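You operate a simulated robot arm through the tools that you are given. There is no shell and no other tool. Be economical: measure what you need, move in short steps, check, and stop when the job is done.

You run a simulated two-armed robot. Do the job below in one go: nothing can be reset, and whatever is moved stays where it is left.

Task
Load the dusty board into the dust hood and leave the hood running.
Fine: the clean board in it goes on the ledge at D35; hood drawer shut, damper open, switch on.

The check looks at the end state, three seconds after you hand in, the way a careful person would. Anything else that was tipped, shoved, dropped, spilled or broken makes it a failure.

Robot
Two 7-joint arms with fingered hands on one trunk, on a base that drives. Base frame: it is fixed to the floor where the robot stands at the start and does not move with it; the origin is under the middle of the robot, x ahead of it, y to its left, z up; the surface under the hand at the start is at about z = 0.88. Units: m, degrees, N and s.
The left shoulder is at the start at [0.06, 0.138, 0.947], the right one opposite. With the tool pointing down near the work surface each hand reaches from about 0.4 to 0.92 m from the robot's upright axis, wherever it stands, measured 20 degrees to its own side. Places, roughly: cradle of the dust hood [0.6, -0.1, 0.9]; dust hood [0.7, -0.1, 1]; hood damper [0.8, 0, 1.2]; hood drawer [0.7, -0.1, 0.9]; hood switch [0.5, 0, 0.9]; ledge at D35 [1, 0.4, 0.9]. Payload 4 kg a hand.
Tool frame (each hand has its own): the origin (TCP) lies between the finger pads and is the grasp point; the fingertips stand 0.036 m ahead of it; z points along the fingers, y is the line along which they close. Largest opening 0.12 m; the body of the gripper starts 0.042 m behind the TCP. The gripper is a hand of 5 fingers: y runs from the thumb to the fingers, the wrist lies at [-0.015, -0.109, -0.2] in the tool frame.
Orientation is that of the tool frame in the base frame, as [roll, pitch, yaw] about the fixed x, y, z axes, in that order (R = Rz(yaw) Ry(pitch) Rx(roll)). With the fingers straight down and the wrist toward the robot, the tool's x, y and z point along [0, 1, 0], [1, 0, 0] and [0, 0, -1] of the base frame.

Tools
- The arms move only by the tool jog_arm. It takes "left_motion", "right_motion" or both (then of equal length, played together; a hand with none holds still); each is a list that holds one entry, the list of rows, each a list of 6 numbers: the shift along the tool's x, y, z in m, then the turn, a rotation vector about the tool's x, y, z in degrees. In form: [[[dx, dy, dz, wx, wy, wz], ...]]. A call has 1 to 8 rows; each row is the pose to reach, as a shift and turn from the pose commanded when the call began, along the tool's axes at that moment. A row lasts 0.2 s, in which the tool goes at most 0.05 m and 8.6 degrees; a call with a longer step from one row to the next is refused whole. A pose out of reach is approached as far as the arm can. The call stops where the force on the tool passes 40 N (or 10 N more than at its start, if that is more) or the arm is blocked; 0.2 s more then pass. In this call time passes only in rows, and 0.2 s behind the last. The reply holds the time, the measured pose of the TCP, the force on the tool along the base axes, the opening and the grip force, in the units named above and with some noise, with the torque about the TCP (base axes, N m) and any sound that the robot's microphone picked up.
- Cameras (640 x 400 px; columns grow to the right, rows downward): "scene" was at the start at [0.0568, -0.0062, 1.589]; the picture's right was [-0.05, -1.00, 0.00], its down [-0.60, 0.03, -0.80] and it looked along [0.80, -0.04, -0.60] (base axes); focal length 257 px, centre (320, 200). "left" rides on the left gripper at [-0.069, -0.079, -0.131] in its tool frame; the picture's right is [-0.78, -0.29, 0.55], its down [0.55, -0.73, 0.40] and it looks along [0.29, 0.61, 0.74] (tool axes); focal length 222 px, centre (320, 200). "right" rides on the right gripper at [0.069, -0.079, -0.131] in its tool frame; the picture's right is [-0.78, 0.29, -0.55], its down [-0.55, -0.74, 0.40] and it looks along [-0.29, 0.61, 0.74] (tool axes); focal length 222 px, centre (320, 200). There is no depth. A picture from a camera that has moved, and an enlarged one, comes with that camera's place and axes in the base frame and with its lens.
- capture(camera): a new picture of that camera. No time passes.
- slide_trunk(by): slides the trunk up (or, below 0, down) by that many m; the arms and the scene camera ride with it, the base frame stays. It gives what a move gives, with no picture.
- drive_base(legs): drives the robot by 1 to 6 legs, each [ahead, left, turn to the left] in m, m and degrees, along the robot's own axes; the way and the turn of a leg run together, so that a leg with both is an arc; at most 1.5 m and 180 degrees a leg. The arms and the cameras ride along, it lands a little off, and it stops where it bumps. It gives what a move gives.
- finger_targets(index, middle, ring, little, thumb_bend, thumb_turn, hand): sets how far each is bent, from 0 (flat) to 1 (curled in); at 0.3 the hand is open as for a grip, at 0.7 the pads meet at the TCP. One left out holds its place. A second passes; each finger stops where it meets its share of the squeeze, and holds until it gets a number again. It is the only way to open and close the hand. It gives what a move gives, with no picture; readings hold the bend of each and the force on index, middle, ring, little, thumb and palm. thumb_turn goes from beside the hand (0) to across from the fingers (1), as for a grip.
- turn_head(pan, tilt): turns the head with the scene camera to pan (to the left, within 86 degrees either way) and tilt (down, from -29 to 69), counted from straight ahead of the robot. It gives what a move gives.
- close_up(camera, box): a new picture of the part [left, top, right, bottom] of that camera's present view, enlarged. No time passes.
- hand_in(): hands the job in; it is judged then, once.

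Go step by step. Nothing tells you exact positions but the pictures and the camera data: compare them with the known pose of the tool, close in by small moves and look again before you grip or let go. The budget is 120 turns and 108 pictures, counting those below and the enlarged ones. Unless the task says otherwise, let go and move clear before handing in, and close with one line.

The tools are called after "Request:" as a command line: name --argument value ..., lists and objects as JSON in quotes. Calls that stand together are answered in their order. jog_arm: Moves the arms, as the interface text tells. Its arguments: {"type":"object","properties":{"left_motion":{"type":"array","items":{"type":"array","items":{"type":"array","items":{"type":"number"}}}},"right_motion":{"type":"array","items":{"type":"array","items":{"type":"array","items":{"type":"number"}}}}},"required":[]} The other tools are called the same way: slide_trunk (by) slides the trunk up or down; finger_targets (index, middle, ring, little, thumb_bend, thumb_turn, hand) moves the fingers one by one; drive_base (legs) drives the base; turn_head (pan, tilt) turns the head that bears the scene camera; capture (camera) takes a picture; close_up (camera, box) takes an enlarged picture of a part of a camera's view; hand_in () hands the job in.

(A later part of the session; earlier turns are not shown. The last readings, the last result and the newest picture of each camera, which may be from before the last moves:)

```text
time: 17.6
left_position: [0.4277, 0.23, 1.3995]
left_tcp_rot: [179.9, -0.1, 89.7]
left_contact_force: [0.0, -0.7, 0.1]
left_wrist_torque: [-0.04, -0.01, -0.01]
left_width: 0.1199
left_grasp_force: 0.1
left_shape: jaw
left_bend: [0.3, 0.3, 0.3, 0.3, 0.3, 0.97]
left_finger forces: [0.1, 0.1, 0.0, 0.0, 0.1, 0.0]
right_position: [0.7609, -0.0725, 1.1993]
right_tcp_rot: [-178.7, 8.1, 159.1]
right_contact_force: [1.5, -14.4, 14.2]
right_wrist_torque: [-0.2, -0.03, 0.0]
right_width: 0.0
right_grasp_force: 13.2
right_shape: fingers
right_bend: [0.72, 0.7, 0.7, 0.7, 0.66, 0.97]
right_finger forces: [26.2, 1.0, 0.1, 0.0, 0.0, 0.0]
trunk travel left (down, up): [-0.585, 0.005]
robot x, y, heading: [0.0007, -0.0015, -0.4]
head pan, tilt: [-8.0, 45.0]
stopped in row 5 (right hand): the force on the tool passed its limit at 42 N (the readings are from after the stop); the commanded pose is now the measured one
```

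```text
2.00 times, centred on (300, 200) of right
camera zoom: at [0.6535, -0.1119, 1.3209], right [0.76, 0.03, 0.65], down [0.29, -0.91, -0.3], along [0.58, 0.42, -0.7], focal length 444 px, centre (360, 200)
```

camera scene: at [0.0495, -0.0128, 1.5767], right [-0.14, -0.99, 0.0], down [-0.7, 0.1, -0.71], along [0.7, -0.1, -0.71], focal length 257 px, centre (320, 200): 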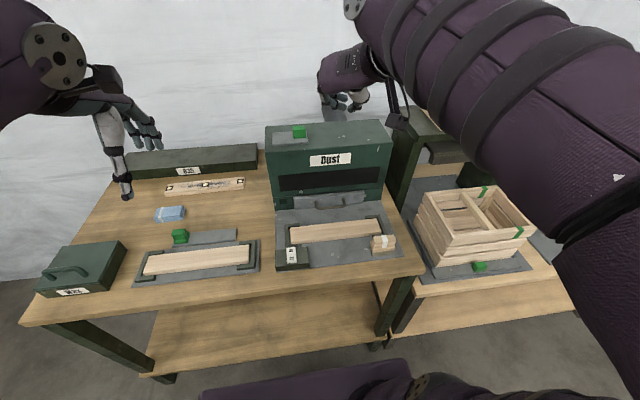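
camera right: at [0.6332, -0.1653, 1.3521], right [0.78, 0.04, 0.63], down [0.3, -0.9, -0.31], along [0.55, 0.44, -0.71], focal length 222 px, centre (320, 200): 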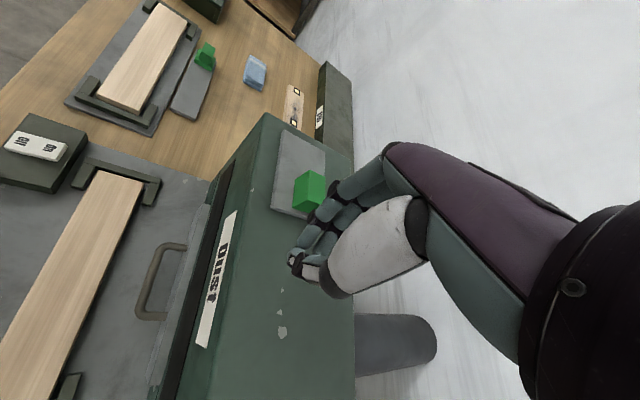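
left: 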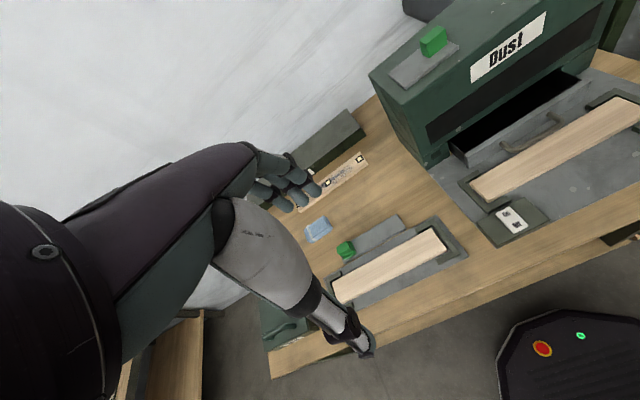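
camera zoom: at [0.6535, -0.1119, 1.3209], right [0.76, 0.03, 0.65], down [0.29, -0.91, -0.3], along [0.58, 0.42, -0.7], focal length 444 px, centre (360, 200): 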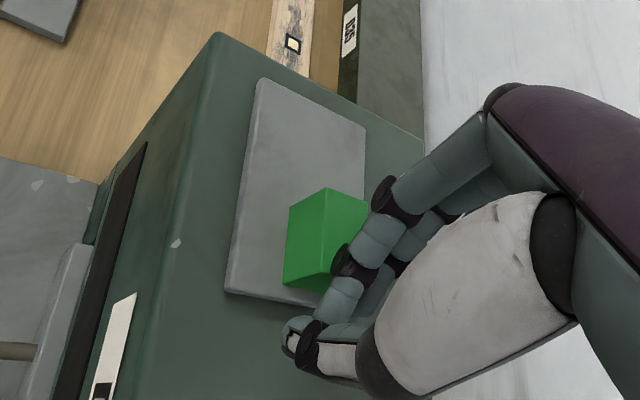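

The finger presses on the knob's slanted edge and it doesn't slide. I'll instead lift, open the hand part way and grasp the knob from above.

Request:
jog_arm --right_motion '[[[0, -0.01, -0.03, 0, 0, 0], [0, -0.01, -0.07, 0, 0, 0], [0, 0.01, -0.09, 0, 0, 0]]]'

Request:
finger_targets --hand "right" --index 0.42 --middle 0.42 --ring 0.42 --little 0.42 --thumb_bend 0.42

Request:
close_up --camera "scene" --box '[240, 80, 400, 180]'

Request:
capture --camera "right"

```text
time: 18.4
left_position: [0.4309, 0.231, 1.3967]
left_tcp_rot: [-179.9, 0.0, 89.8]
left_contact_force: [0.1, -0.3, 0.0]
left_wrist_torque: [-0.01, 0.0, -0.02]
left_width: 0.1196
left_grasp_force: 0.0
left_shape: jaw
left_bend: [0.3, 0.3, 0.3, 0.3, 0.3, 0.97]
left_finger forces: [0.0, 0.0, 0.0, 0.0, 0.1, 0.0]
right_position: [0.7488, -0.0441, 1.2739]
right_tcp_rot: [-177.5, 7.8, 161.5]
right_contact_force: [-1.0, 0.0, -0.2]
right_wrist_torque: [-0.03, 0.0, 0.0]
right_width: 0.0015
right_grasp_force: 0.0
right_shape: fingers
right_bend: [0.7, 0.7, 0.7, 0.7, 0.7, 0.97]
right_finger forces: [0.1, 0.1, 0.0, 0.0, 0.0, 0.0]
right hand out of reach, approached as far as the arm can: row 3
trunk travel left (down, up): [-0.585, 0.005]
robot x, y, heading: [-0.0003, -0.0035, -0.3]
head pan, tilt: [-8.0, 45.0]
```

```text
time: 19.4
left_position: [0.4297, 0.2307, 1.3996]
left_tcp_rot: [180.0, 0.0, 89.7]
left_contact_force: [-0.1, -0.1, 0.7]
left_wrist_torque: [0.0, 0.0, -0.02]
left_width: 0.1198
left_grasp_force: 0.0
left_shape: jaw
left_bend: [0.3, 0.3, 0.3, 0.3, 0.3, 0.97]
left_finger forces: [0.0, 0.1, 0.1, 0.1, 0.0, 0.0]
right_position: [0.7474, -0.0442, 1.2751]
right_tcp_rot: [-177.7, 8.1, 161.6]
right_contact_force: [0.5, 0.7, -0.4]
right_wrist_torque: [0.0, -0.04, 0.02]
right_width: 0.0835
right_grasp_force: 0.1
right_shape: fingers
right_bend: [0.42, 0.42, 0.42, 0.42, 0.42, 0.97]
right_finger forces: [0.0, 0.0, 0.0, 0.1, 0.0, 0.0]
trunk travel left (down, up): [-0.585, 0.005]
robot x, y, heading: [-0.0009, 0.0002, 0.0]
head pan, tilt: [-8.0, 45.0]
```

```text
4.00 times, centred on (320, 130) of scene
camera zoom: at [0.0497, -0.0136, 1.6368], right [-0.14, -0.99, 0.0], down [-0.7, 0.1, -0.71], along [0.7, -0.1, -0.71], focal length 1027 px, centre (320, 480)
```

zoom: 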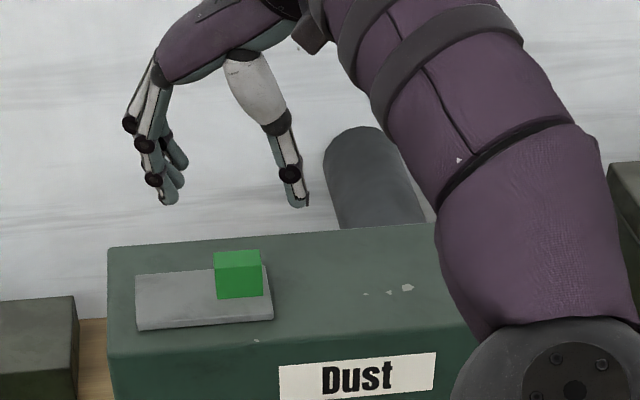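

```text
71 pictures are left
camera right: at [0.6422, -0.0869, 1.3986], right [0.77, 0.07, 0.64], down [0.33, -0.9, -0.29], along [0.55, 0.43, -0.71], focal length 222 px, centre (320, 200)
```

right: 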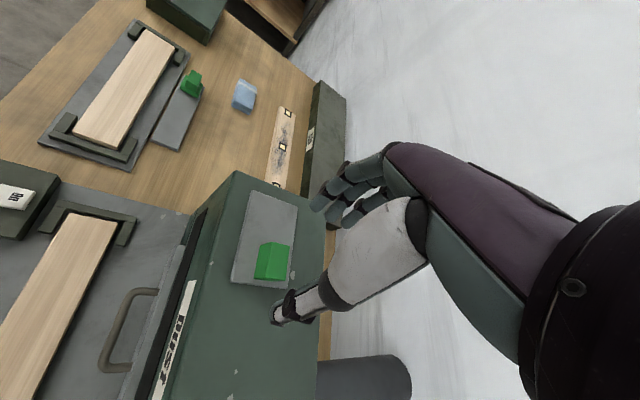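

The hand is centred over the knob. I lower around it.

Request:
jog_arm --right_motion '[[[0.001, -0.001, 0.03, 0, 0, 0], [0.002, -0.002, 0.06, 0, 0, 0], [0.004, -0.003, 0.083, 0, 0, 0]]]'

Request:
close_up --camera "scene" --box '[240, 80, 400, 180]'

Request:
close_up --camera "right" --box '[200, 100, 400, 300]'

```text
time: 20.2
left_position: [0.4288, 0.2311, 1.3982]
left_tcp_rot: [180.0, 0.1, 89.9]
left_contact_force: [-0.4, -0.4, 0.3]
left_wrist_torque: [0.04, -0.02, 0.02]
left_width: 0.1195
left_grasp_force: 0.1
left_shape: jaw
left_bend: [0.3, 0.3, 0.3, 0.3, 0.3, 0.97]
left_finger forces: [0.1, 0.0, 0.1, 0.0, 0.1, 0.0]
right_position: [0.7563, -0.0587, 1.2025]
right_tcp_rot: [-178.7, 7.6, 159.4]
right_contact_force: [1.0, -0.1, -0.6]
right_wrist_torque: [0.01, 0.01, 0.0]
right_width: 0.0837
right_grasp_force: 0.0
right_shape: fingers
right_bend: [0.42, 0.42, 0.42, 0.42, 0.42, 0.97]
right_finger forces: [0.1, 0.1, 0.0, 0.0, 0.1, 0.1]
trunk travel left (down, up): [-0.585, 0.005]
robot x, y, heading: [-0.0026, -0.0016, -0.2]
head pan, tilt: [-8.0, 45.0]
```

```text
4.00 times, centred on (320, 130) of scene
camera zoom: at [0.05, -0.0142, 1.6368], right [-0.14, -0.99, 0.0], down [-0.7, 0.1, -0.71], along [0.7, -0.1, -0.71], focal length 1027 px, centre (320, 480)
```

zoom: 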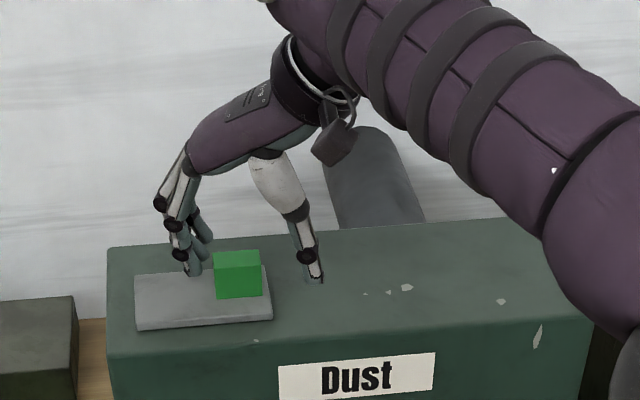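

```text
2.00 times, centred on (300, 200) of right
camera zoom: at [0.6502, -0.0994, 1.3241], right [0.77, 0.04, 0.64], down [0.3, -0.91, -0.31], along [0.57, 0.42, -0.71], focal length 444 px, centre (360, 200)
```

zoom: 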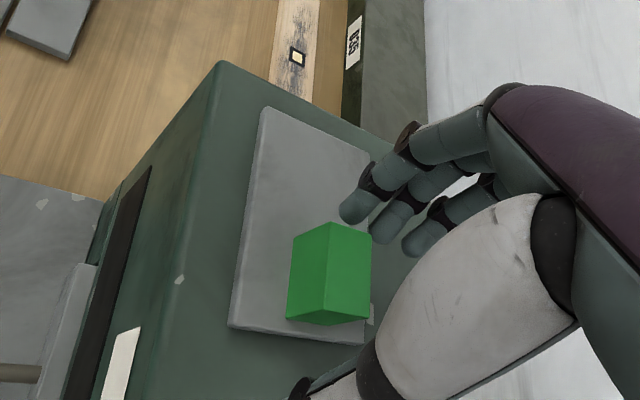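

The knob is a bit to the near side of the fingers; I shift back 2 cm and slightly down, then close gently.

Request:
jog_arm --right_motion '[[[0.012, 0.002, 0.001, 0, 0, 0], [0.023, 0.0033, 0.006, 0, 0, 0]]]'

Request:
finger_targets --hand "right" --index 0.66 --middle 0.66 --ring 0.66 --little 0.66 --thumb_bend 0.66

Request:
close_up --camera "scene" --box '[240, 80, 400, 180]'

Request:
close_up --camera "right" --box '[200, 100, 400, 300]'

```text
time: 20.8
left_position: [0.4296, 0.2317, 1.4]
left_tcp_rot: [179.9, -0.1, 89.9]
left_contact_force: [0.6, -0.1, 1.3]
left_wrist_torque: [-0.02, 0.01, 0.01]
left_width: 0.1199
left_grasp_force: 0.0
left_shape: jaw
left_bend: [0.3, 0.3, 0.3, 0.3, 0.3, 0.97]
left_finger forces: [0.0, 0.1, 0.0, 0.0, 0.0, 0.0]
right_position: [0.7389, -0.0452, 1.1924]
right_tcp_rot: [-178.7, 7.6, 159.5]
right_contact_force: [-0.6, -0.7, 1.4]
right_wrist_torque: [0.05, -0.02, 0.05]
right_width: 0.0835
right_grasp_force: 0.5
right_shape: fingers
right_bend: [0.42, 0.42, 0.42, 0.42, 0.42, 0.97]
right_finger forces: [1.2, 0.0, 0.0, 0.0, 0.0, 0.1]
trunk travel left (down, up): [-0.585, 0.005]
robot x, y, heading: [0.001, 0.0022, -0.0]
head pan, tilt: [-8.0, 45.0]
```

```text
time: 21.8
left_position: [0.4312, 0.2315, 1.3992]
left_tcp_rot: [-179.9, 0.0, 89.7]
left_contact_force: [0.1, -0.5, -0.5]
left_wrist_torque: [-0.02, 0.04, 0.03]
left_width: 0.1196
left_grasp_force: 0.1
left_shape: jaw
left_bend: [0.3, 0.3, 0.3, 0.3, 0.3, 0.97]
left_finger forces: [0.1, 0.0, 0.0, 0.0, 0.1, 0.0]
right_position: [0.7405, -0.0465, 1.1924]
right_tcp_rot: [-178.7, 7.6, 159.5]
right_contact_force: [14.1, -1.5, -0.2]
right_wrist_torque: [0.0, -0.36, -0.14]
right_width: 0.0132
right_grasp_force: 7.0
right_shape: fingers
right_bend: [0.66, 0.63, 0.64, 0.66, 0.66, 0.97]
right_finger forces: [0.1, 3.2, 11.3, 0.1, 0.0, 0.0]
trunk travel left (down, up): [-0.585, 0.005]
robot x, y, heading: [0.0007, -0.0004, -0.1]
head pan, tilt: [-8.0, 45.0]
```

```text
4.00 times, centred on (320, 130) of scene
camera zoom: at [0.0522, -0.0139, 1.6367], right [-0.14, -0.99, 0.0], down [-0.7, 0.1, -0.71], along [0.7, -0.1, -0.71], focal length 1027 px, centre (320, 480)
```

zoom: 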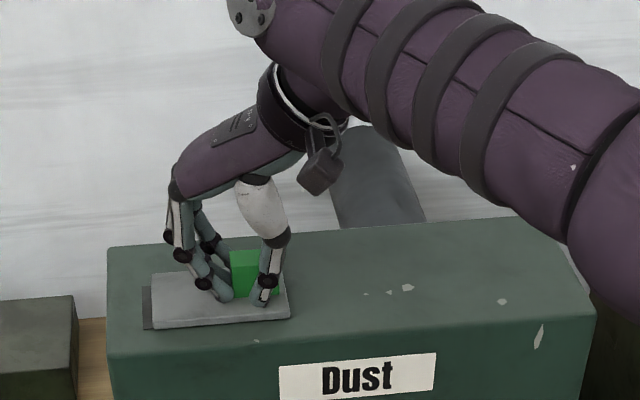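

```text
2.00 times, centred on (300, 200) of right
camera zoom: at [0.6343, -0.0877, 1.314], right [0.77, 0.04, 0.64], down [0.3, -0.91, -0.3], along [0.57, 0.42, -0.71], focal length 444 px, centre (360, 200)
```

zoom: 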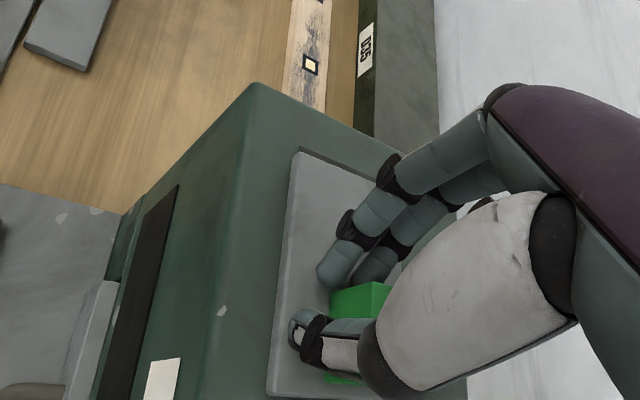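

The whole plate slid right with the knob and uncovers a recess: the damper opens to the right. I open the hand, move in 2.5 cm and push the knob right with the finger side.

Request:
finger_targets --hand "right" --index 0.45 --middle 0.45 --ring 0.45 --little 0.45 --thumb_bend 0.4

Request:
jog_arm --right_motion '[[[-0.012, 0.0045, 0.001, 0, 0, 0], [-0.022, 0.008, 0.002, 0, 0, 0], [-0.0288, -0.0107, 0.003, 0, 0, 0], [-0.0356, -0.0295, 0.004, 0, 0, 0], [-0.0424, -0.0483, 0.004, 0, 0, 0], [-0.0492, -0.0671, 0.005, 0, 0, 0]]]'

Request:
close_up --camera "scene" --box '[240, 80, 400, 180]'

Request:
close_up --camera "right" --box '[200, 100, 400, 300]'

```text
time: 22.8
left_position: [0.4287, 0.2305, 1.3989]
left_tcp_rot: [-180.0, -0.1, 89.8]
left_contact_force: [-0.3, -0.3, -0.1]
left_wrist_torque: [0.0, 0.02, 0.01]
left_width: 0.1198
left_grasp_force: 0.1
left_shape: jaw
left_bend: [0.3, 0.3, 0.3, 0.3, 0.3, 0.97]
left_finger forces: [0.0, 0.0, 0.1, 0.0, 0.1, 0.0]
right_position: [0.7385, -0.0459, 1.1928]
right_tcp_rot: [-178.8, 7.6, 159.4]
right_contact_force: [0.3, 0.5, 3.9]
right_wrist_torque: [0.16, 0.04, 0.04]
right_width: 0.0826
right_grasp_force: 1.2
right_shape: fingers
right_bend: [0.45, 0.45, 0.45, 0.45, 0.4, 0.97]
right_finger forces: [2.9, 0.1, 0.0, 0.1, 0.0, 0.1]
trunk travel left (down, up): [-0.585, 0.005]
robot x, y, heading: [-0.0014, 0.0031, -0.1]
head pan, tilt: [-8.0, 45.0]
```

```text
time: 24.2
left_position: [0.4305, 0.2318, 1.3998]
left_tcp_rot: [180.0, 0.0, 89.8]
left_contact_force: [0.5, -0.7, -0.2]
left_wrist_torque: [-0.03, 0.0, 0.04]
left_width: 0.1195
left_grasp_force: 0.1
left_shape: jaw
left_bend: [0.3, 0.3, 0.3, 0.3, 0.3, 0.97]
left_finger forces: [0.0, 0.0, 0.0, 0.0, 0.0, 0.1]
right_position: [0.7609, -0.1279, 1.1954]
right_tcp_rot: [-178.7, 7.7, 159.4]
right_contact_force: [1.3, -0.2, 0.9]
right_wrist_torque: [0.04, 0.02, 0.01]
right_width: 0.0825
right_grasp_force: 0.1
right_shape: fingers
right_bend: [0.45, 0.45, 0.45, 0.45, 0.4, 0.97]
right_finger forces: [0.0, 0.1, 0.1, 0.0, 0.0, 0.0]
trunk travel left (down, up): [-0.585, 0.005]
robot x, y, heading: [-0.0027, -0.0005, -0.2]
head pan, tilt: [-8.0, 45.0]
```

```text
4.00 times, centred on (320, 130) of scene
camera zoom: at [0.0499, -0.0138, 1.6368], right [-0.14, -0.99, 0.0], down [-0.7, 0.1, -0.71], along [0.7, -0.1, -0.71], focal length 1027 px, centre (320, 480)
```

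zoom: 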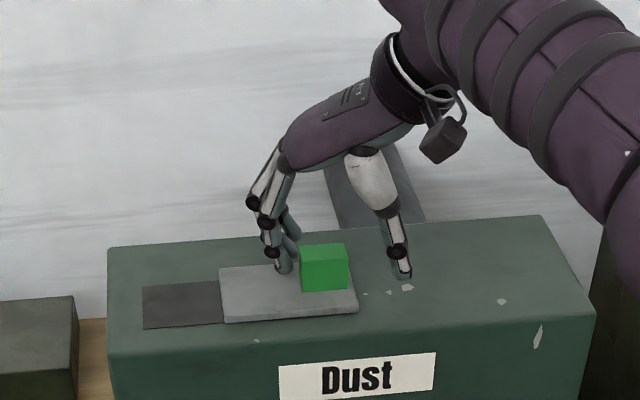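

```text
2.00 times, centred on (300, 200) of right
camera zoom: at [0.6547, -0.1693, 1.3185], right [0.77, 0.04, 0.64], down [0.3, -0.91, -0.3], along [0.57, 0.42, -0.71], focal length 444 px, centre (360, 200)
```

zoom: 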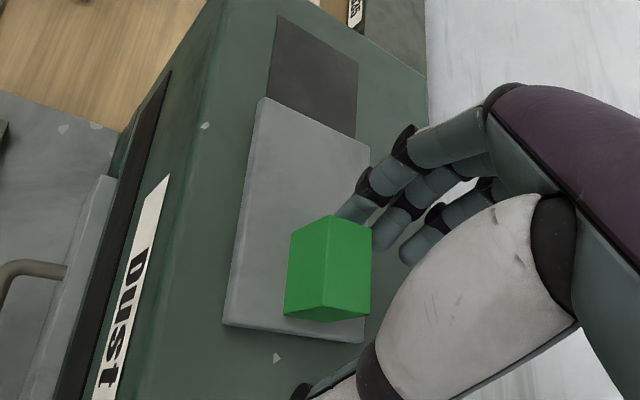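

The damper slides smoothly and uncovers a dark opening. I keep pushing until its stop.

Request:
jog_arm --right_motion '[[[-0.0034, -0.0094, 0, 0, 0, 0], [-0.0068, -0.0188, 0, 0, 0, 0], [-0.0102, -0.0282, 0.001, 0, 0, 0], [-0.0136, -0.0376, 0.001, 0, 0, 0], [-0.017, -0.047, 0.001, 0, 0, 0], [-0.0204, -0.0564, 0.001, 0, 0, 0]]]'

Request:
close_up --camera "scene" --box '[240, 80, 400, 180]'

```text
time: 25.6
left_position: [0.4296, 0.2325, 1.3986]
left_tcp_rot: [-180.0, 0.0, 89.8]
left_contact_force: [0.6, 0.5, -0.7]
left_wrist_torque: [-0.01, 0.02, 0.02]
left_width: 0.1197
left_grasp_force: 0.1
left_shape: jaw
left_bend: [0.3, 0.3, 0.3, 0.3, 0.3, 0.97]
left_finger forces: [0.1, 0.1, 0.0, 0.1, 0.1, 0.0]
right_position: [0.7611, -0.186, 1.1984]
right_tcp_rot: [-178.8, 7.6, 159.4]
right_contact_force: [7.1, 5.4, 1.0]
right_wrist_torque: [0.13, -0.19, -0.36]
right_width: 0.091
right_grasp_force: 3.6
right_shape: fingers
right_bend: [0.4, 0.45, 0.45, 0.45, 0.4, 0.97]
right_finger forces: [7.6, 0.1, 0.0, 0.0, 0.0, 0.1]
trunk travel left (down, up): [-0.585, 0.005]
robot x, y, heading: [-0.0012, 0.0001, -0.0]
head pan, tilt: [-8.0, 45.0]
```

```text
4.00 times, centred on (320, 130) of scene
camera zoom: at [0.0511, -0.0126, 1.6368], right [-0.14, -0.99, 0.0], down [-0.7, 0.1, -0.71], along [0.7, -0.1, -0.71], focal length 1027 px, centre (320, 480)
```

zoom: 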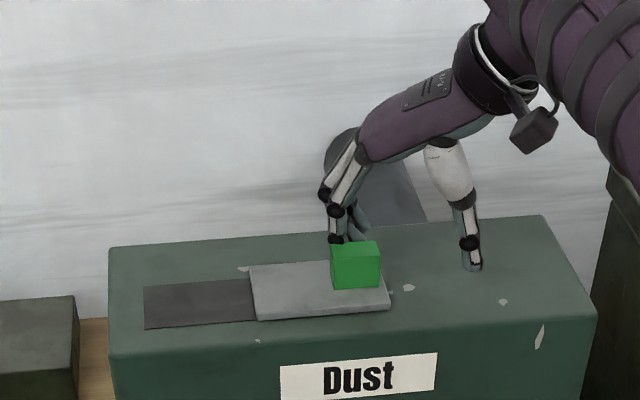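

The damper has come to its stop with about 9 cm of opening uncovered. I lift the right hand off and draw it back, then drive the robot toward the board side.

Request:
jog_arm --right_motion '[[[0, 0.01, -0.04, 0, 0, 0], [0.01, 0.01, -0.08, 0, 0, 0], [0.05, 0.01, -0.11, 0, 0, 0], [0.1, 0.01, -0.13, 0, 0, 0], [0.15, 0.01, -0.14, 0, 0, 0], [0.2, 0.01, -0.14, 0, 0, 0], [0.25, 0.01, -0.14, 0, 0, 0], [0.29, 0.01, -0.14, 0, 0, 0]]]'

Request:
close_up --camera "scene" --box '[240, 80, 400, 180]'

Request:
drive_base --legs '[[-0.05, 0, 0], [0, 0.28, 0], [0, 0, -55]]'

Request:
turn_head --pan 50 --tilt 50

Request:
capture --camera "scene"

```text
refused: row 4 steps farther than a row can; nothing moved
```

```text
4.00 times, centred on (320, 130) of scene
camera zoom: at [0.0511, -0.0126, 1.6368], right [-0.14, -0.99, 0.0], down [-0.7, 0.1, -0.71], along [0.7, -0.1, -0.71], focal length 1027 px, centre (320, 480)
```

zoom: 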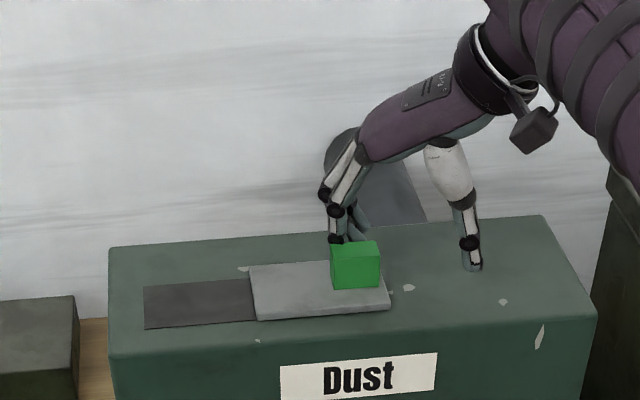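

```text
time: 26.5
left_position: [0.4113, 0.232, 1.3979]
left_tcp_rot: [-179.8, 0.0, 90.0]
left_contact_force: [0.5, 0.2, 0.2]
left_wrist_torque: [-0.01, 0.04, -0.01]
left_width: 0.1197
left_grasp_force: 0.2
left_shape: jaw
left_bend: [0.3, 0.3, 0.3, 0.3, 0.3, 0.97]
left_finger forces: [0.0, 0.1, 0.1, 0.1, 0.0, 0.0]
right_position: [0.7503, -0.1899, 1.1987]
right_tcp_rot: [-179.1, 9.0, 158.3]
right_contact_force: [25.5, 3.2, -2.6]
right_wrist_torque: [-0.13, -0.41, -1.37]
right_width: 0.1001
right_grasp_force: 13.0
right_shape: fingers
right_bend: [0.35, 0.46, 0.45, 0.45, 0.4, 0.97]
right_finger forces: [25.5, 0.1, 0.0, 0.0, 0.0, 0.0]
trunk travel left (down, up): [-0.585, 0.005]
robot x, y, heading: [-0.0255, 0.0014, 0.2]
head pan, tilt: [-8.0, 45.0]
stopped in leg 1: the force on the tool passed its limit at 53 N (the readings are from after the stop); the commanded pose is now the measured one
```

```text
time: 27.8
left_position: [0.4102, 0.2324, 1.3966]
left_tcp_rot: [-179.7, 0.0, 89.9]
left_contact_force: [0.2, 0.5, -0.8]
left_wrist_torque: [0.02, 0.0, 0.0]
left_width: 0.1198
left_grasp_force: 0.0
left_shape: jaw
left_bend: [0.3, 0.3, 0.3, 0.3, 0.3, 0.97]
left_finger forces: [0.1, 0.0, 0.0, 0.1, 0.1, 0.0]
right_position: [0.7486, -0.1903, 1.1987]
right_tcp_rot: [-179.3, 8.8, 158.2]
right_contact_force: [32.2, 2.4, -2.6]
right_wrist_torque: [-0.14, -0.54, -1.78]
right_width: 0.0998
right_grasp_force: 16.5
right_shape: fingers
right_bend: [0.35, 0.46, 0.45, 0.45, 0.4, 0.97]
right_finger forces: [32.6, 0.1, 0.1, 0.0, 0.0, 0.1]
trunk travel left (down, up): [-0.585, 0.005]
robot x, y, heading: [-0.0206, 0.0008, -0.1]
head pan, tilt: [50.0, 50.0]
```

```text
62 pictures are left
camera scene: at [0.0012, 0.0572, 1.6298], right [0.76, -0.64, 0.0], down [-0.5, -0.59, -0.64], along [0.41, 0.49, -0.77], focal length 257 px, centre (320, 200)
```

scene: 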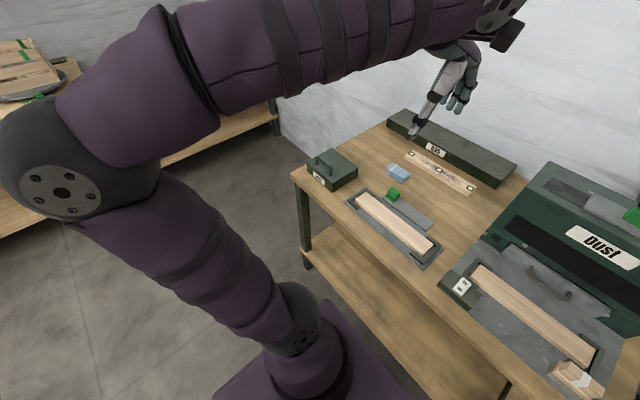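

The lift was refused and the base pull tugged a finger on the knob; it stopped safely. I free the finger first: forward, left, then straight up.

Request:
jog_arm --right_motion '[[[-0.018, 0.007, 0, 0, 0, 0], [-0.007, 0.035, 0, 0, 0, 0], [-0.007, 0.04, -0.04, 0, 0, 0], [-0.007, 0.04, -0.08, 0, 0, 0], [0.01, 0.04, -0.12, 0, 0, 0]]]'

Request:
turn_head --pan -8 --tilt 45

Request:
capture --camera "scene"

Request:
close_up --camera "scene" --box '[240, 80, 400, 180]'

```text
time: 29.0
left_position: [0.4072, 0.2314, 1.3994]
left_tcp_rot: [-179.9, 0.0, 90.0]
left_contact_force: [0.8, -0.2, 0.2]
left_wrist_torque: [-0.01, 0.04, 0.0]
left_width: 0.1196
left_grasp_force: 0.0
left_shape: jaw
left_bend: [0.3, 0.3, 0.3, 0.3, 0.3, 0.97]
left_finger forces: [0.0, 0.1, 0.0, 0.1, 0.1, 0.0]
right_position: [0.7248, -0.1451, 1.3008]
right_tcp_rot: [-179.2, 8.7, 158.5]
right_contact_force: [0.1, 0.0, 0.0]
right_wrist_torque: [0.01, 0.01, 0.01]
right_width: 0.0826
right_grasp_force: 0.1
right_shape: fingers
right_bend: [0.45, 0.45, 0.45, 0.45, 0.4, 0.97]
right_finger forces: [0.1, 0.1, 0.0, 0.0, 0.0, 0.0]
right hand out of reach, approached as far as the arm can: row 1, 3, 4, 5
trunk travel left (down, up): [-0.585, 0.005]
robot x, y, heading: [-0.0252, -0.0001, -0.1]
head pan, tilt: [50.0, 50.0]
```

```text
time: 30.2
left_position: [0.4069, 0.2329, 1.3995]
left_tcp_rot: [-180.0, 0.0, 90.0]
left_contact_force: [0.0, -0.1, -0.6]
left_wrist_torque: [0.01, 0.01, 0.0]
left_width: 0.1196
left_grasp_force: 0.0
left_shape: jaw
left_bend: [0.3, 0.3, 0.3, 0.3, 0.3, 0.97]
left_finger forces: [0.0, 0.1, 0.0, 0.0, 0.0, 0.1]
right_position: [0.7254, -0.1458, 1.3017]
right_tcp_rot: [-179.2, 8.9, 158.5]
right_contact_force: [0.0, 0.6, -0.5]
right_wrist_torque: [0.01, 0.0, -0.02]
right_width: 0.0826
right_grasp_force: 0.1
right_shape: fingers
right_bend: [0.45, 0.45, 0.45, 0.45, 0.4, 0.97]
right_finger forces: [0.0, 0.1, 0.0, 0.0, 0.0, 0.1]
trunk travel left (down, up): [-0.585, 0.005]
robot x, y, heading: [-0.0247, -0.0008, 0.1]
head pan, tilt: [-8.0, 45.0]
```

```text
61 pictures are left
camera scene: at [0.0269, -0.0133, 1.6368], right [-0.14, -0.99, 0.0], down [-0.7, 0.1, -0.71], along [0.7, -0.1, -0.71], focal length 257 px, centre (320, 200)
```

scene: 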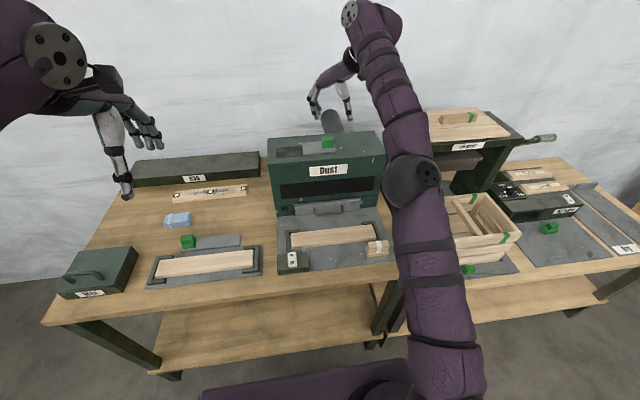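

```text
4.00 times, centred on (320, 130) of scene
camera zoom: at [0.0269, -0.0133, 1.6368], right [-0.14, -0.99, 0.0], down [-0.7, 0.1, -0.71], along [0.7, -0.1, -0.71], focal length 1027 px, centre (320, 480)
```

zoom: 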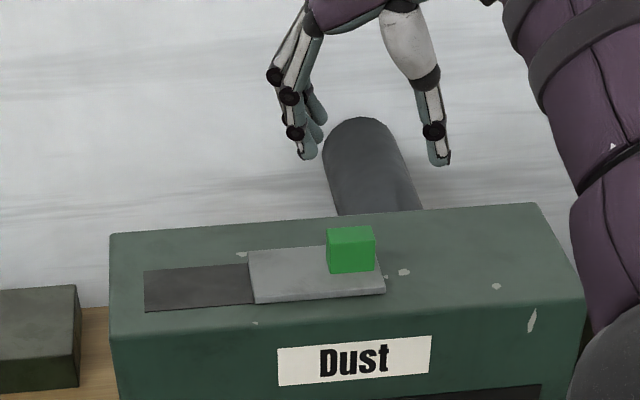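

The damper stays open and nothing else moved. Now I draw the right hand back.

Request:
jog_arm --right_motion '[[[0.04, 0, -0.01, 0, 0, 0], [0.08, 0, -0.02, 0, 0, 0], [0.12, -0.005, -0.03, 0, 0, 0], [0.16, -0.01, -0.035, 0, 0, 0], [0.2, -0.015, -0.04, 0, 0, 0], [0.24, -0.02, -0.04, 0, 0, 0], [0.28, -0.025, -0.04, 0, 0, 0], [0.32, -0.03, -0.04, 0, 0, 0]]]'

Request:
capture --camera "scene"

```text
time: 32.0
left_position: [0.4054, 0.2326, 1.3986]
left_tcp_rot: [180.0, 0.0, 89.9]
left_contact_force: [0.3, 0.5, 0.0]
left_wrist_torque: [0.02, 0.04, 0.01]
left_width: 0.1197
left_grasp_force: 0.0
left_shape: jaw
left_bend: [0.3, 0.3, 0.3, 0.3, 0.3, 0.97]
left_finger forces: [0.0, 0.1, 0.0, 0.1, 0.0, 0.0]
right_position: [0.7247, -0.1455, 1.3033]
right_tcp_rot: [-179.1, 8.9, 158.5]
right_contact_force: [-0.4, 0.3, 0.0]
right_wrist_torque: [-0.02, 0.02, -0.06]
right_width: 0.0824
right_grasp_force: 0.0
right_shape: fingers
right_bend: [0.45, 0.45, 0.45, 0.45, 0.4, 0.97]
right_finger forces: [0.1, 0.0, 0.1, 0.0, 0.1, 0.1]
right hand out of reach, approached as far as the arm can: row 1, 2, 3, 4, 5, 6, 7, 8
trunk travel left (down, up): [-0.585, 0.005]
robot x, y, heading: [-0.0191, -0.004, -0.1]
head pan, tilt: [-8.0, 45.0]
```

```text
59 pictures are left
camera scene: at [0.0269, -0.0134, 1.6368], right [-0.14, -0.99, 0.0], down [-0.7, 0.1, -0.71], along [0.7, -0.1, -0.71], focal length 257 px, centre (320, 200)
```

scene: 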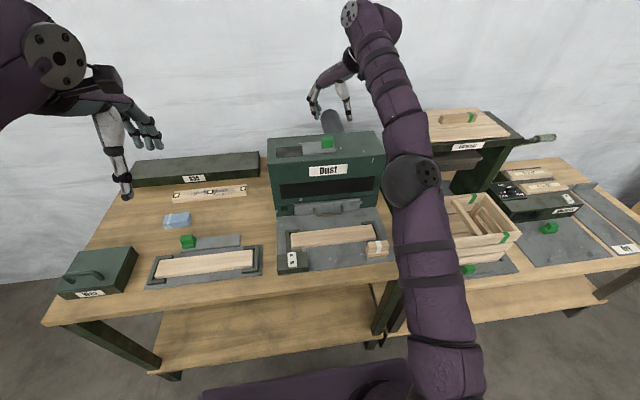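

The arm is straight at its limit and got stuck; I try bringing it down slightly and back.

Request:
jog_arm --right_motion '[[[0.02, 0, 0.03, 0, 0, 0], [0.05, 0, 0.04, 0, 0, 0], [0.09, 0, 0.04, 0, 0, 0], [0.13, 0, 0.03, 0, 0, 0], [0.17, 0, 0.02, 0, 0, 0]]]'

```text
time: 33.2
left_position: [0.406, 0.232, 1.4]
left_tcp_rot: [180.0, 0.1, 90.0]
left_contact_force: [-0.4, 0.5, -0.3]
left_wrist_torque: [0.01, -0.03, 0.03]
left_width: 0.1198
left_grasp_force: 0.0
left_shape: jaw
left_bend: [0.3, 0.3, 0.3, 0.3, 0.3, 0.97]
left_finger forces: [0.1, 0.1, 0.0, 0.0, 0.0, 0.0]
right_position: [0.725, -0.1447, 1.3016]
right_tcp_rot: [-179.1, 8.8, 158.5]
right_contact_force: [0.2, 0.1, 0.6]
right_wrist_torque: [-0.02, -0.01, 0.05]
right_width: 0.0824
right_grasp_force: 0.0
right_shape: fingers
right_bend: [0.45, 0.45, 0.45, 0.45, 0.4, 0.97]
right_finger forces: [0.1, 0.0, 0.1, 0.0, 0.1, 0.0]
right hand out of reach, approached as far as the arm can: row 1, 2, 3, 4, 5
trunk travel left (down, up): [-0.585, 0.005]
robot x, y, heading: [-0.0221, 0.0009, -0.2]
head pan, tilt: [-8.0, 45.0]
```

I bring the commanded pose back toward where the arm is, a bit lower, so it can follow.

Request:
jog_arm --right_motion '[[[-0.045, 0, 0.01, 0, 0, 0], [-0.09, 0, 0.02, 0, 0, 0], [-0.135, 0, 0.03, 0, 0, 0], [-0.18, 0, 0.04, 0, 0, 0], [-0.225, 0, 0.05, 0, 0, 0], [-0.27, 0, 0.06, 0, 0, 0], [-0.315, 0, 0.07, 0, 0, 0], [-0.36, 0, 0.08, 0, 0, 0]]]'

```text
time: 35.0
left_position: [0.4064, 0.2319, 1.3984]
left_tcp_rot: [180.0, 0.0, 90.0]
left_contact_force: [0.2, -0.9, 0.0]
left_wrist_torque: [0.0, 0.0, 0.02]
left_width: 0.1197
left_grasp_force: 0.1
left_shape: jaw
left_bend: [0.3, 0.3, 0.3, 0.3, 0.3, 0.97]
left_finger forces: [0.0, 0.0, 0.0, 0.0, 0.0, 0.0]
right_position: [0.7616, -0.2267, 1.1957]
right_tcp_rot: [-179.1, 8.9, 158.4]
right_contact_force: [-0.7, 0.4, 0.1]
right_wrist_torque: [0.01, -0.03, 0.06]
right_width: 0.0823
right_grasp_force: 0.0
right_shape: fingers
right_bend: [0.45, 0.45, 0.45, 0.45, 0.4, 0.97]
right_finger forces: [0.0, 0.0, 0.0, 0.0, 0.1, 0.0]
right hand out of reach, approached as far as the arm can: row 1, 2, 3, 4, 5, 6, 7, 8
trunk travel left (down, up): [-0.585, 0.005]
robot x, y, heading: [-0.0225, 0.0028, 0.0]
head pan, tilt: [-8.0, 45.0]
```

The hand is at (0.76, -0.23, 1.20) free of the knob. I'll lift while tilting the fingers forward again, as in the pose that worked before, then retreat.

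Request:
jog_arm --right_motion '[[[0.005, 0, -0.03, 0, -6, 0], [0.01, 0, -0.06, 0, -13, 0], [0.015, 0, -0.08, 0, -21, 0], [0.02, 0, -0.1, 0, -29, 0], [0.03, 0, -0.11, 0, -37, 0]]]'

Request:
close_up --camera "scene" --box '[200, 0, 520, 300]'

```text
time: 36.2
left_position: [0.4042, 0.2318, 1.3997]
left_tcp_rot: [179.8, 0.1, 89.9]
left_contact_force: [-0.2, -0.4, -0.3]
left_wrist_torque: [0.0, -0.04, -0.03]
left_width: 0.1197
left_grasp_force: 0.1
left_shape: jaw
left_bend: [0.3, 0.3, 0.3, 0.3, 0.3, 0.97]
left_finger forces: [0.0, 0.0, 0.0, 0.0, 0.1, 0.0]
right_position: [0.703, -0.2162, 1.2955]
right_tcp_rot: [-178.9, 46.0, 158.9]
right_contact_force: [-0.6, 0.5, -0.1]
right_wrist_torque: [0.0, -0.03, -0.02]
right_width: 0.0827
right_grasp_force: 0.0
right_shape: fingers
right_bend: [0.45, 0.45, 0.45, 0.45, 0.4, 0.97]
right_finger forces: [0.0, 0.1, 0.0, 0.0, 0.0, 0.0]
trunk travel left (down, up): [-0.585, 0.005]
robot x, y, heading: [-0.0231, 0.0007, -0.1]
head pan, tilt: [-8.0, 45.0]
```

```text
1.33 times, centred on (360, 150) of scene
camera zoom: at [0.0251, -0.0131, 1.6368], right [-0.14, -0.99, 0.0], down [-0.7, 0.1, -0.71], along [0.7, -0.1, -0.71], focal length 342 px, centre (267, 267)
```

zoom: 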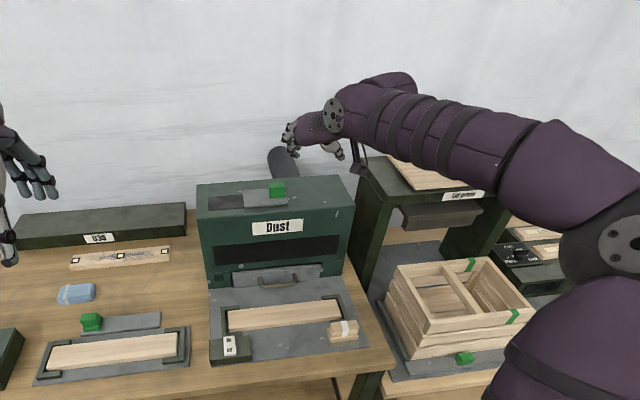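

It works again. Retreating now.

Request:
jog_arm --right_motion '[[[0.0177, -0.0143, -0.0349, 0, 0, 0], [0.0354, -0.0286, -0.0697, 0, 0, 0], [0.053, -0.043, -0.1046, 0, 0, 0], [0.071, -0.057, -0.1394, 0, 0, 0], [0.0886, -0.0714, -0.1743, 0, 0, 0], [0.1063, -0.0857, -0.209, 0, 0, 0], [0.124, -0.1, -0.244, 0, 0, 0]]]'

```text
time: 37.8
left_position: [0.404, 0.2308, 1.4002]
left_tcp_rot: [179.9, 0.1, 89.9]
left_contact_force: [0.1, -0.3, 0.7]
left_wrist_torque: [-0.01, 0.0, 0.01]
left_width: 0.1199
left_grasp_force: 0.0
left_shape: jaw
left_bend: [0.3, 0.3, 0.3, 0.3, 0.3, 0.97]
left_finger forces: [0.0, 0.1, 0.1, 0.0, 0.0, 0.0]
right_position: [0.4178, -0.2134, 1.3743]
right_tcp_rot: [-178.9, 45.8, 159.1]
right_contact_force: [-1.5, -0.7, 0.9]
right_wrist_torque: [-0.01, -0.05, 0.01]
right_width: 0.0827
right_grasp_force: 0.0
right_shape: fingers
right_bend: [0.45, 0.45, 0.45, 0.45, 0.4, 0.97]
right_finger forces: [0.0, 0.0, 0.1, 0.0, 0.0, 0.0]
trunk travel left (down, up): [-0.585, 0.005]
robot x, y, heading: [-0.0243, -0.0005, 0.1]
head pan, tilt: [-8.0, 45.0]
```

The right hand is parked. Now I move the robot left and turn it right, so the left arm covers cradle, dusty board and ledge.

Request:
drive_base --legs '[[0, 0.3, 0], [0, 0, -55], [0.04, 0.057, 0]]'

Request:
turn_head --pan 55 --tilt 45

Request:
capture --camera "scene"

```text
time: 42.9
left_position: [0.4853, 0.0776, 1.3978]
left_tcp_rot: [-179.9, 0.1, 34.6]
left_contact_force: [0.6, 1.0, 0.3]
left_wrist_torque: [-0.06, 0.07, -0.02]
left_width: 0.1198
left_grasp_force: 0.2
left_shape: jaw
left_bend: [0.3, 0.3, 0.3, 0.3, 0.3, 0.97]
left_finger forces: [0.0, 0.1, 0.1, 0.0, 0.1, 0.0]
right_position: [0.1281, -0.1885, 1.3737]
right_tcp_rot: [-178.9, 45.9, 103.9]
right_contact_force: [0.2, -1.0, 0.4]
right_wrist_torque: [0.03, 0.03, -0.02]
right_width: 0.0825
right_grasp_force: 0.0
right_shape: fingers
right_bend: [0.45, 0.45, 0.45, 0.45, 0.4, 0.97]
right_finger forces: [0.0, 0.0, 0.0, 0.1, 0.1, 0.1]
trunk travel left (down, up): [-0.585, 0.005]
robot x, y, heading: [0.0457, 0.2992, -55.5]
head pan, tilt: [-8.0, 45.0]
```

```text
time: 44.3
left_position: [0.4837, 0.0774, 1.3989]
left_tcp_rot: [-180.0, 0.0, 34.7]
left_contact_force: [0.6, 0.3, -0.2]
left_wrist_torque: [0.02, 0.01, 0.01]
left_width: 0.1198
left_grasp_force: 0.1
left_shape: jaw
left_bend: [0.3, 0.3, 0.3, 0.3, 0.3, 0.97]
left_finger forces: [0.0, 0.1, 0.0, 0.0, 0.0, 0.0]
right_position: [0.1262, -0.1879, 1.3744]
right_tcp_rot: [-179.0, 45.7, 103.8]
right_contact_force: [-0.2, 0.4, -0.6]
right_wrist_torque: [-0.02, 0.01, 0.01]
right_width: 0.0824
right_grasp_force: 0.1
right_shape: fingers
right_bend: [0.45, 0.45, 0.45, 0.45, 0.4, 0.97]
right_finger forces: [0.1, 0.0, 0.0, 0.0, 0.1, 0.0]
trunk travel left (down, up): [-0.585, 0.005]
robot x, y, heading: [0.0471, 0.2979, -55.3]
head pan, tilt: [55.0, 45.0]
```

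```text
57 pictures are left
camera scene: at [0.1115, 0.3203, 1.6368], right [-0.01, -1.0, 0.0], down [-0.71, 0.0, -0.71], along [0.71, 0.0, -0.71], focal length 257 px, centre (320, 200)
```

scene: 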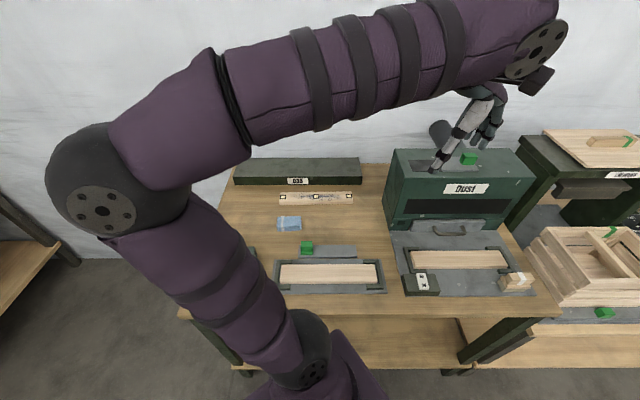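

Good view straight at the bench. I take close-ups to measure the cradle board and the ledge with the dusty board.

Request:
close_up --camera "scene" --box '[385, 210, 545, 310]'

Request:
close_up --camera "scene" --box '[225, 140, 385, 240]'

```text
4.00 times, centred on (465, 260) of scene
camera zoom: at [0.1115, 0.3203, 1.6368], right [-0.01, -1.0, 0.0], down [-0.71, 0.0, -0.71], along [0.71, 0.0, -0.71], focal length 1027 px, centre (-260, -40)
```

zoom: 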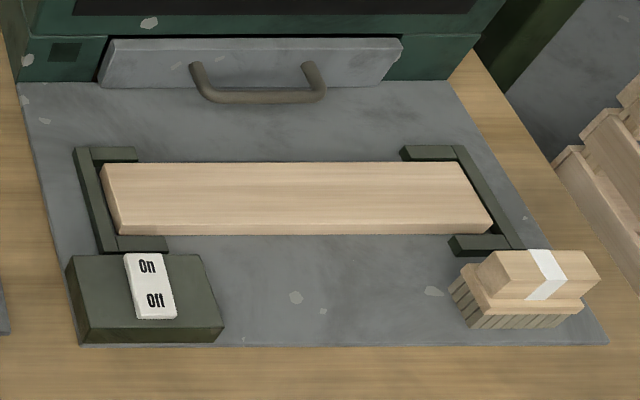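

```text
4.00 times, centred on (305, 190) of scene
camera zoom: at [0.1115, 0.3203, 1.6368], right [-0.01, -1.0, 0.0], down [-0.71, 0.0, -0.71], along [0.71, 0.0, -0.71], focal length 1027 px, centre (380, 240)
```

zoom: 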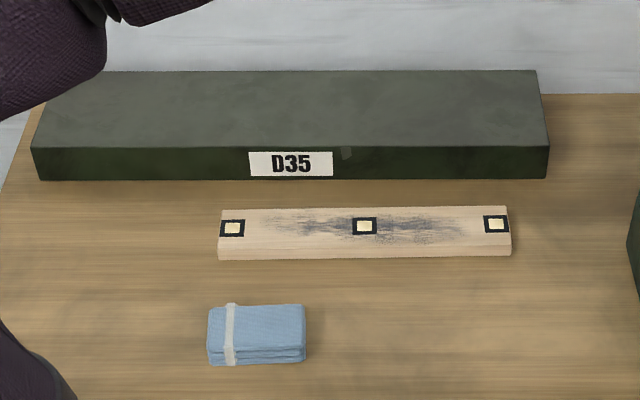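

Measured: clean board centre about (0.57, -0.133), top z≈0.907, 0.30 × 0.056 × 0.02. I bring the left hand above it, turned so the fingers close across its width.

Request:
jog_arm --left_motion '[[[-0.0061, 0.0277, 0.0311, 0, 0, -6.9], [-0.0122, 0.0554, 0.0622, 0, 0, -13.8], [-0.0183, 0.0831, 0.0934, 0, 0, -20.7], [-0.0244, 0.1108, 0.1245, 0, 0, -27.6], [-0.0305, 0.1385, 0.1556, 0, 0, -34.5], [-0.0366, 0.1662, 0.1868, 0, 0, -41.4], [-0.0427, 0.1939, 0.2179, 0, 0, -48.3], [-0.0488, 0.2216, 0.249, 0, 0, -55.3]]]'

Request:
finger_targets --hand "left" --index 0.38 --middle 0.38 --ring 0.38 --little 0.38 --thumb_bend 0.38

Request:
capture --camera "scene"

Request:
capture --camera "left"

```text
time: 46.1
left_position: [0.5703, -0.1333, 1.1503]
left_tcp_rot: [180.0, -0.2, 90.1]
left_contact_force: [0.1, -1.1, -0.4]
left_wrist_torque: [-0.02, 0.0, -0.01]
left_width: 0.12
left_grasp_force: 0.1
left_shape: jaw
left_bend: [0.3, 0.3, 0.3, 0.3, 0.3, 0.97]
left_finger forces: [0.0, 0.0, 0.0, 0.0, 0.0, 0.1]
right_position: [0.1285, -0.1902, 1.374]
right_tcp_rot: [-178.9, 45.8, 103.9]
right_contact_force: [-1.2, -0.1, 0.8]
right_wrist_torque: [0.03, 0.0, -0.02]
right_width: 0.0827
right_grasp_force: 0.0
right_shape: fingers
right_bend: [0.45, 0.45, 0.45, 0.45, 0.4, 0.97]
right_finger forces: [0.0, 0.0, 0.0, 0.1, 0.1, 0.0]
trunk travel left (down, up): [-0.585, 0.005]
robot x, y, heading: [0.0443, 0.2994, -55.6]
head pan, tilt: [55.0, 45.0]
```

```text
time: 47.1
left_position: [0.5696, -0.1316, 1.1502]
left_tcp_rot: [179.9, 0.0, 90.0]
left_contact_force: [-0.7, 0.1, 0.8]
left_wrist_torque: [0.01, 0.0, 0.03]
left_width: 0.0962
left_grasp_force: 0.0
left_shape: fingers
left_bend: [0.38, 0.38, 0.38, 0.38, 0.38, 0.97]
left_finger forces: [0.1, 0.0, 0.0, 0.0, 0.0, 0.0]
right_position: [0.1261, -0.1876, 1.3734]
right_tcp_rot: [-178.9, 45.7, 103.9]
right_contact_force: [-0.1, 0.7, 0.7]
right_wrist_torque: [-0.02, -0.02, -0.02]
right_width: 0.0825
right_grasp_force: 0.1
right_shape: fingers
right_bend: [0.45, 0.45, 0.45, 0.45, 0.4, 0.97]
right_finger forces: [0.0, 0.0, 0.1, 0.1, 0.0, 0.0]
trunk travel left (down, up): [-0.585, 0.005]
robot x, y, heading: [0.0495, 0.2958, -55.3]
head pan, tilt: [55.0, 45.0]
```

```text
54 pictures are left
camera scene: at [0.1114, 0.3205, 1.6368], right [0.0, -1.0, 0.0], down [-0.71, 0.0, -0.71], along [0.71, 0.0, -0.71], focal length 257 px, centre (320, 200)
```

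scene: 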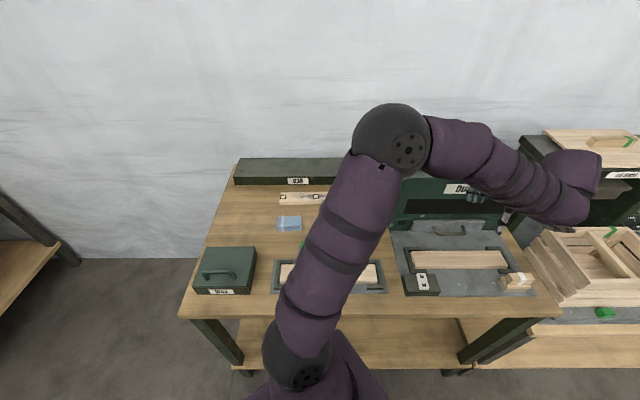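

```text
53 pictures are left
camera left: at [0.4911, -0.2024, 1.2808], right [-0.29, -0.78, -0.55], down [-0.73, 0.55, -0.4], along [0.61, 0.29, -0.74], focal length 222 px, centre (320, 200)
```

left: 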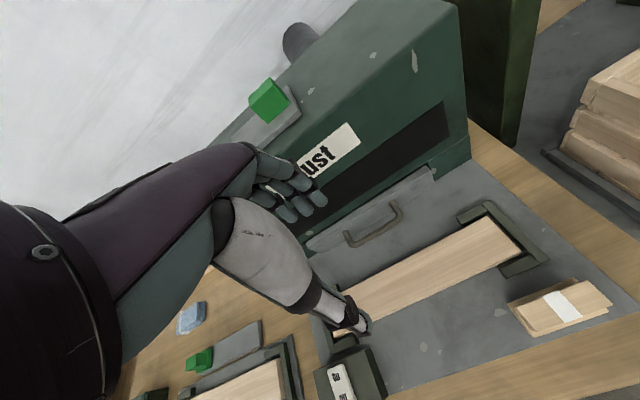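

The hand is over the board. I lower to 6 cm above and check.

Request:
jog_arm --left_motion '[[[0, 0, 0.045, 0, 0, 0], [0, 0, 0.09, 0, 0, 0], [0, 0, 0.135, 0, 0, 0], [0, 0, 0.175, 0, 0, 0]]]'

Request:
capture --camera "left"

Request:
close_up --camera "scene" --box '[385, 190, 545, 310]'

```text
time: 48.1
left_position: [0.5701, -0.1334, 0.9763]
left_tcp_rot: [179.9, 0.0, 90.0]
left_contact_force: [-0.2, -0.9, -0.5]
left_wrist_torque: [-0.01, -0.04, -0.01]
left_width: 0.0962
left_grasp_force: 0.0
left_shape: fingers
left_bend: [0.38, 0.38, 0.38, 0.38, 0.38, 0.97]
left_finger forces: [0.1, 0.1, 0.1, 0.0, 0.1, 0.0]
right_position: [0.1276, -0.1901, 1.3748]
right_tcp_rot: [-178.8, 45.8, 104.0]
right_contact_force: [0.1, -0.6, 0.5]
right_wrist_torque: [0.03, -0.03, 0.0]
right_width: 0.0825
right_grasp_force: 0.0
right_shape: fingers
right_bend: [0.45, 0.45, 0.45, 0.45, 0.4, 0.97]
right_finger forces: [0.1, 0.0, 0.1, 0.1, 0.1, 0.0]
trunk travel left (down, up): [-0.585, 0.005]
robot x, y, heading: [0.0436, 0.2964, -55.3]
head pan, tilt: [55.0, 45.0]
```

```text
52 pictures are left
camera left: at [0.4913, -0.2038, 1.1064], right [-0.29, -0.79, -0.55], down [-0.73, 0.55, -0.4], along [0.61, 0.29, -0.74], focal length 222 px, centre (320, 200)
```

left: 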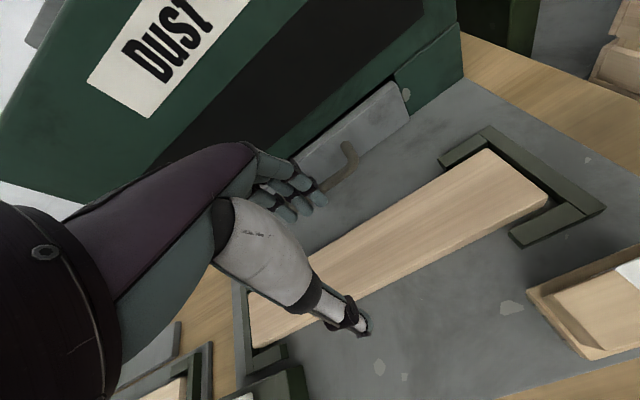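

```text
3.33 times, centred on (465, 250) of scene
camera zoom: at [0.1116, 0.3196, 1.6368], right [0.0, -1.0, 0.0], down [-0.71, 0.0, -0.71], along [0.71, 0.0, -0.71], focal length 856 px, centre (-163, 33)
```

zoom: 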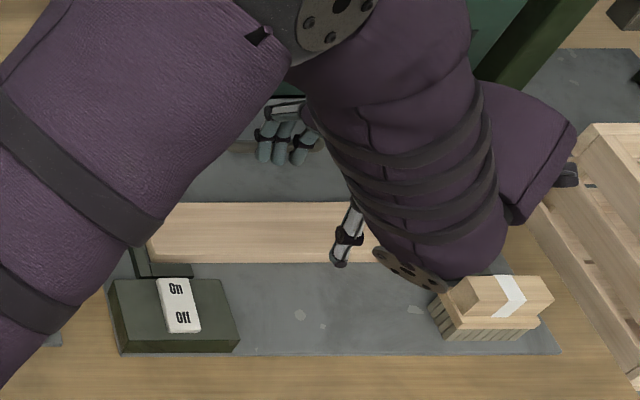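

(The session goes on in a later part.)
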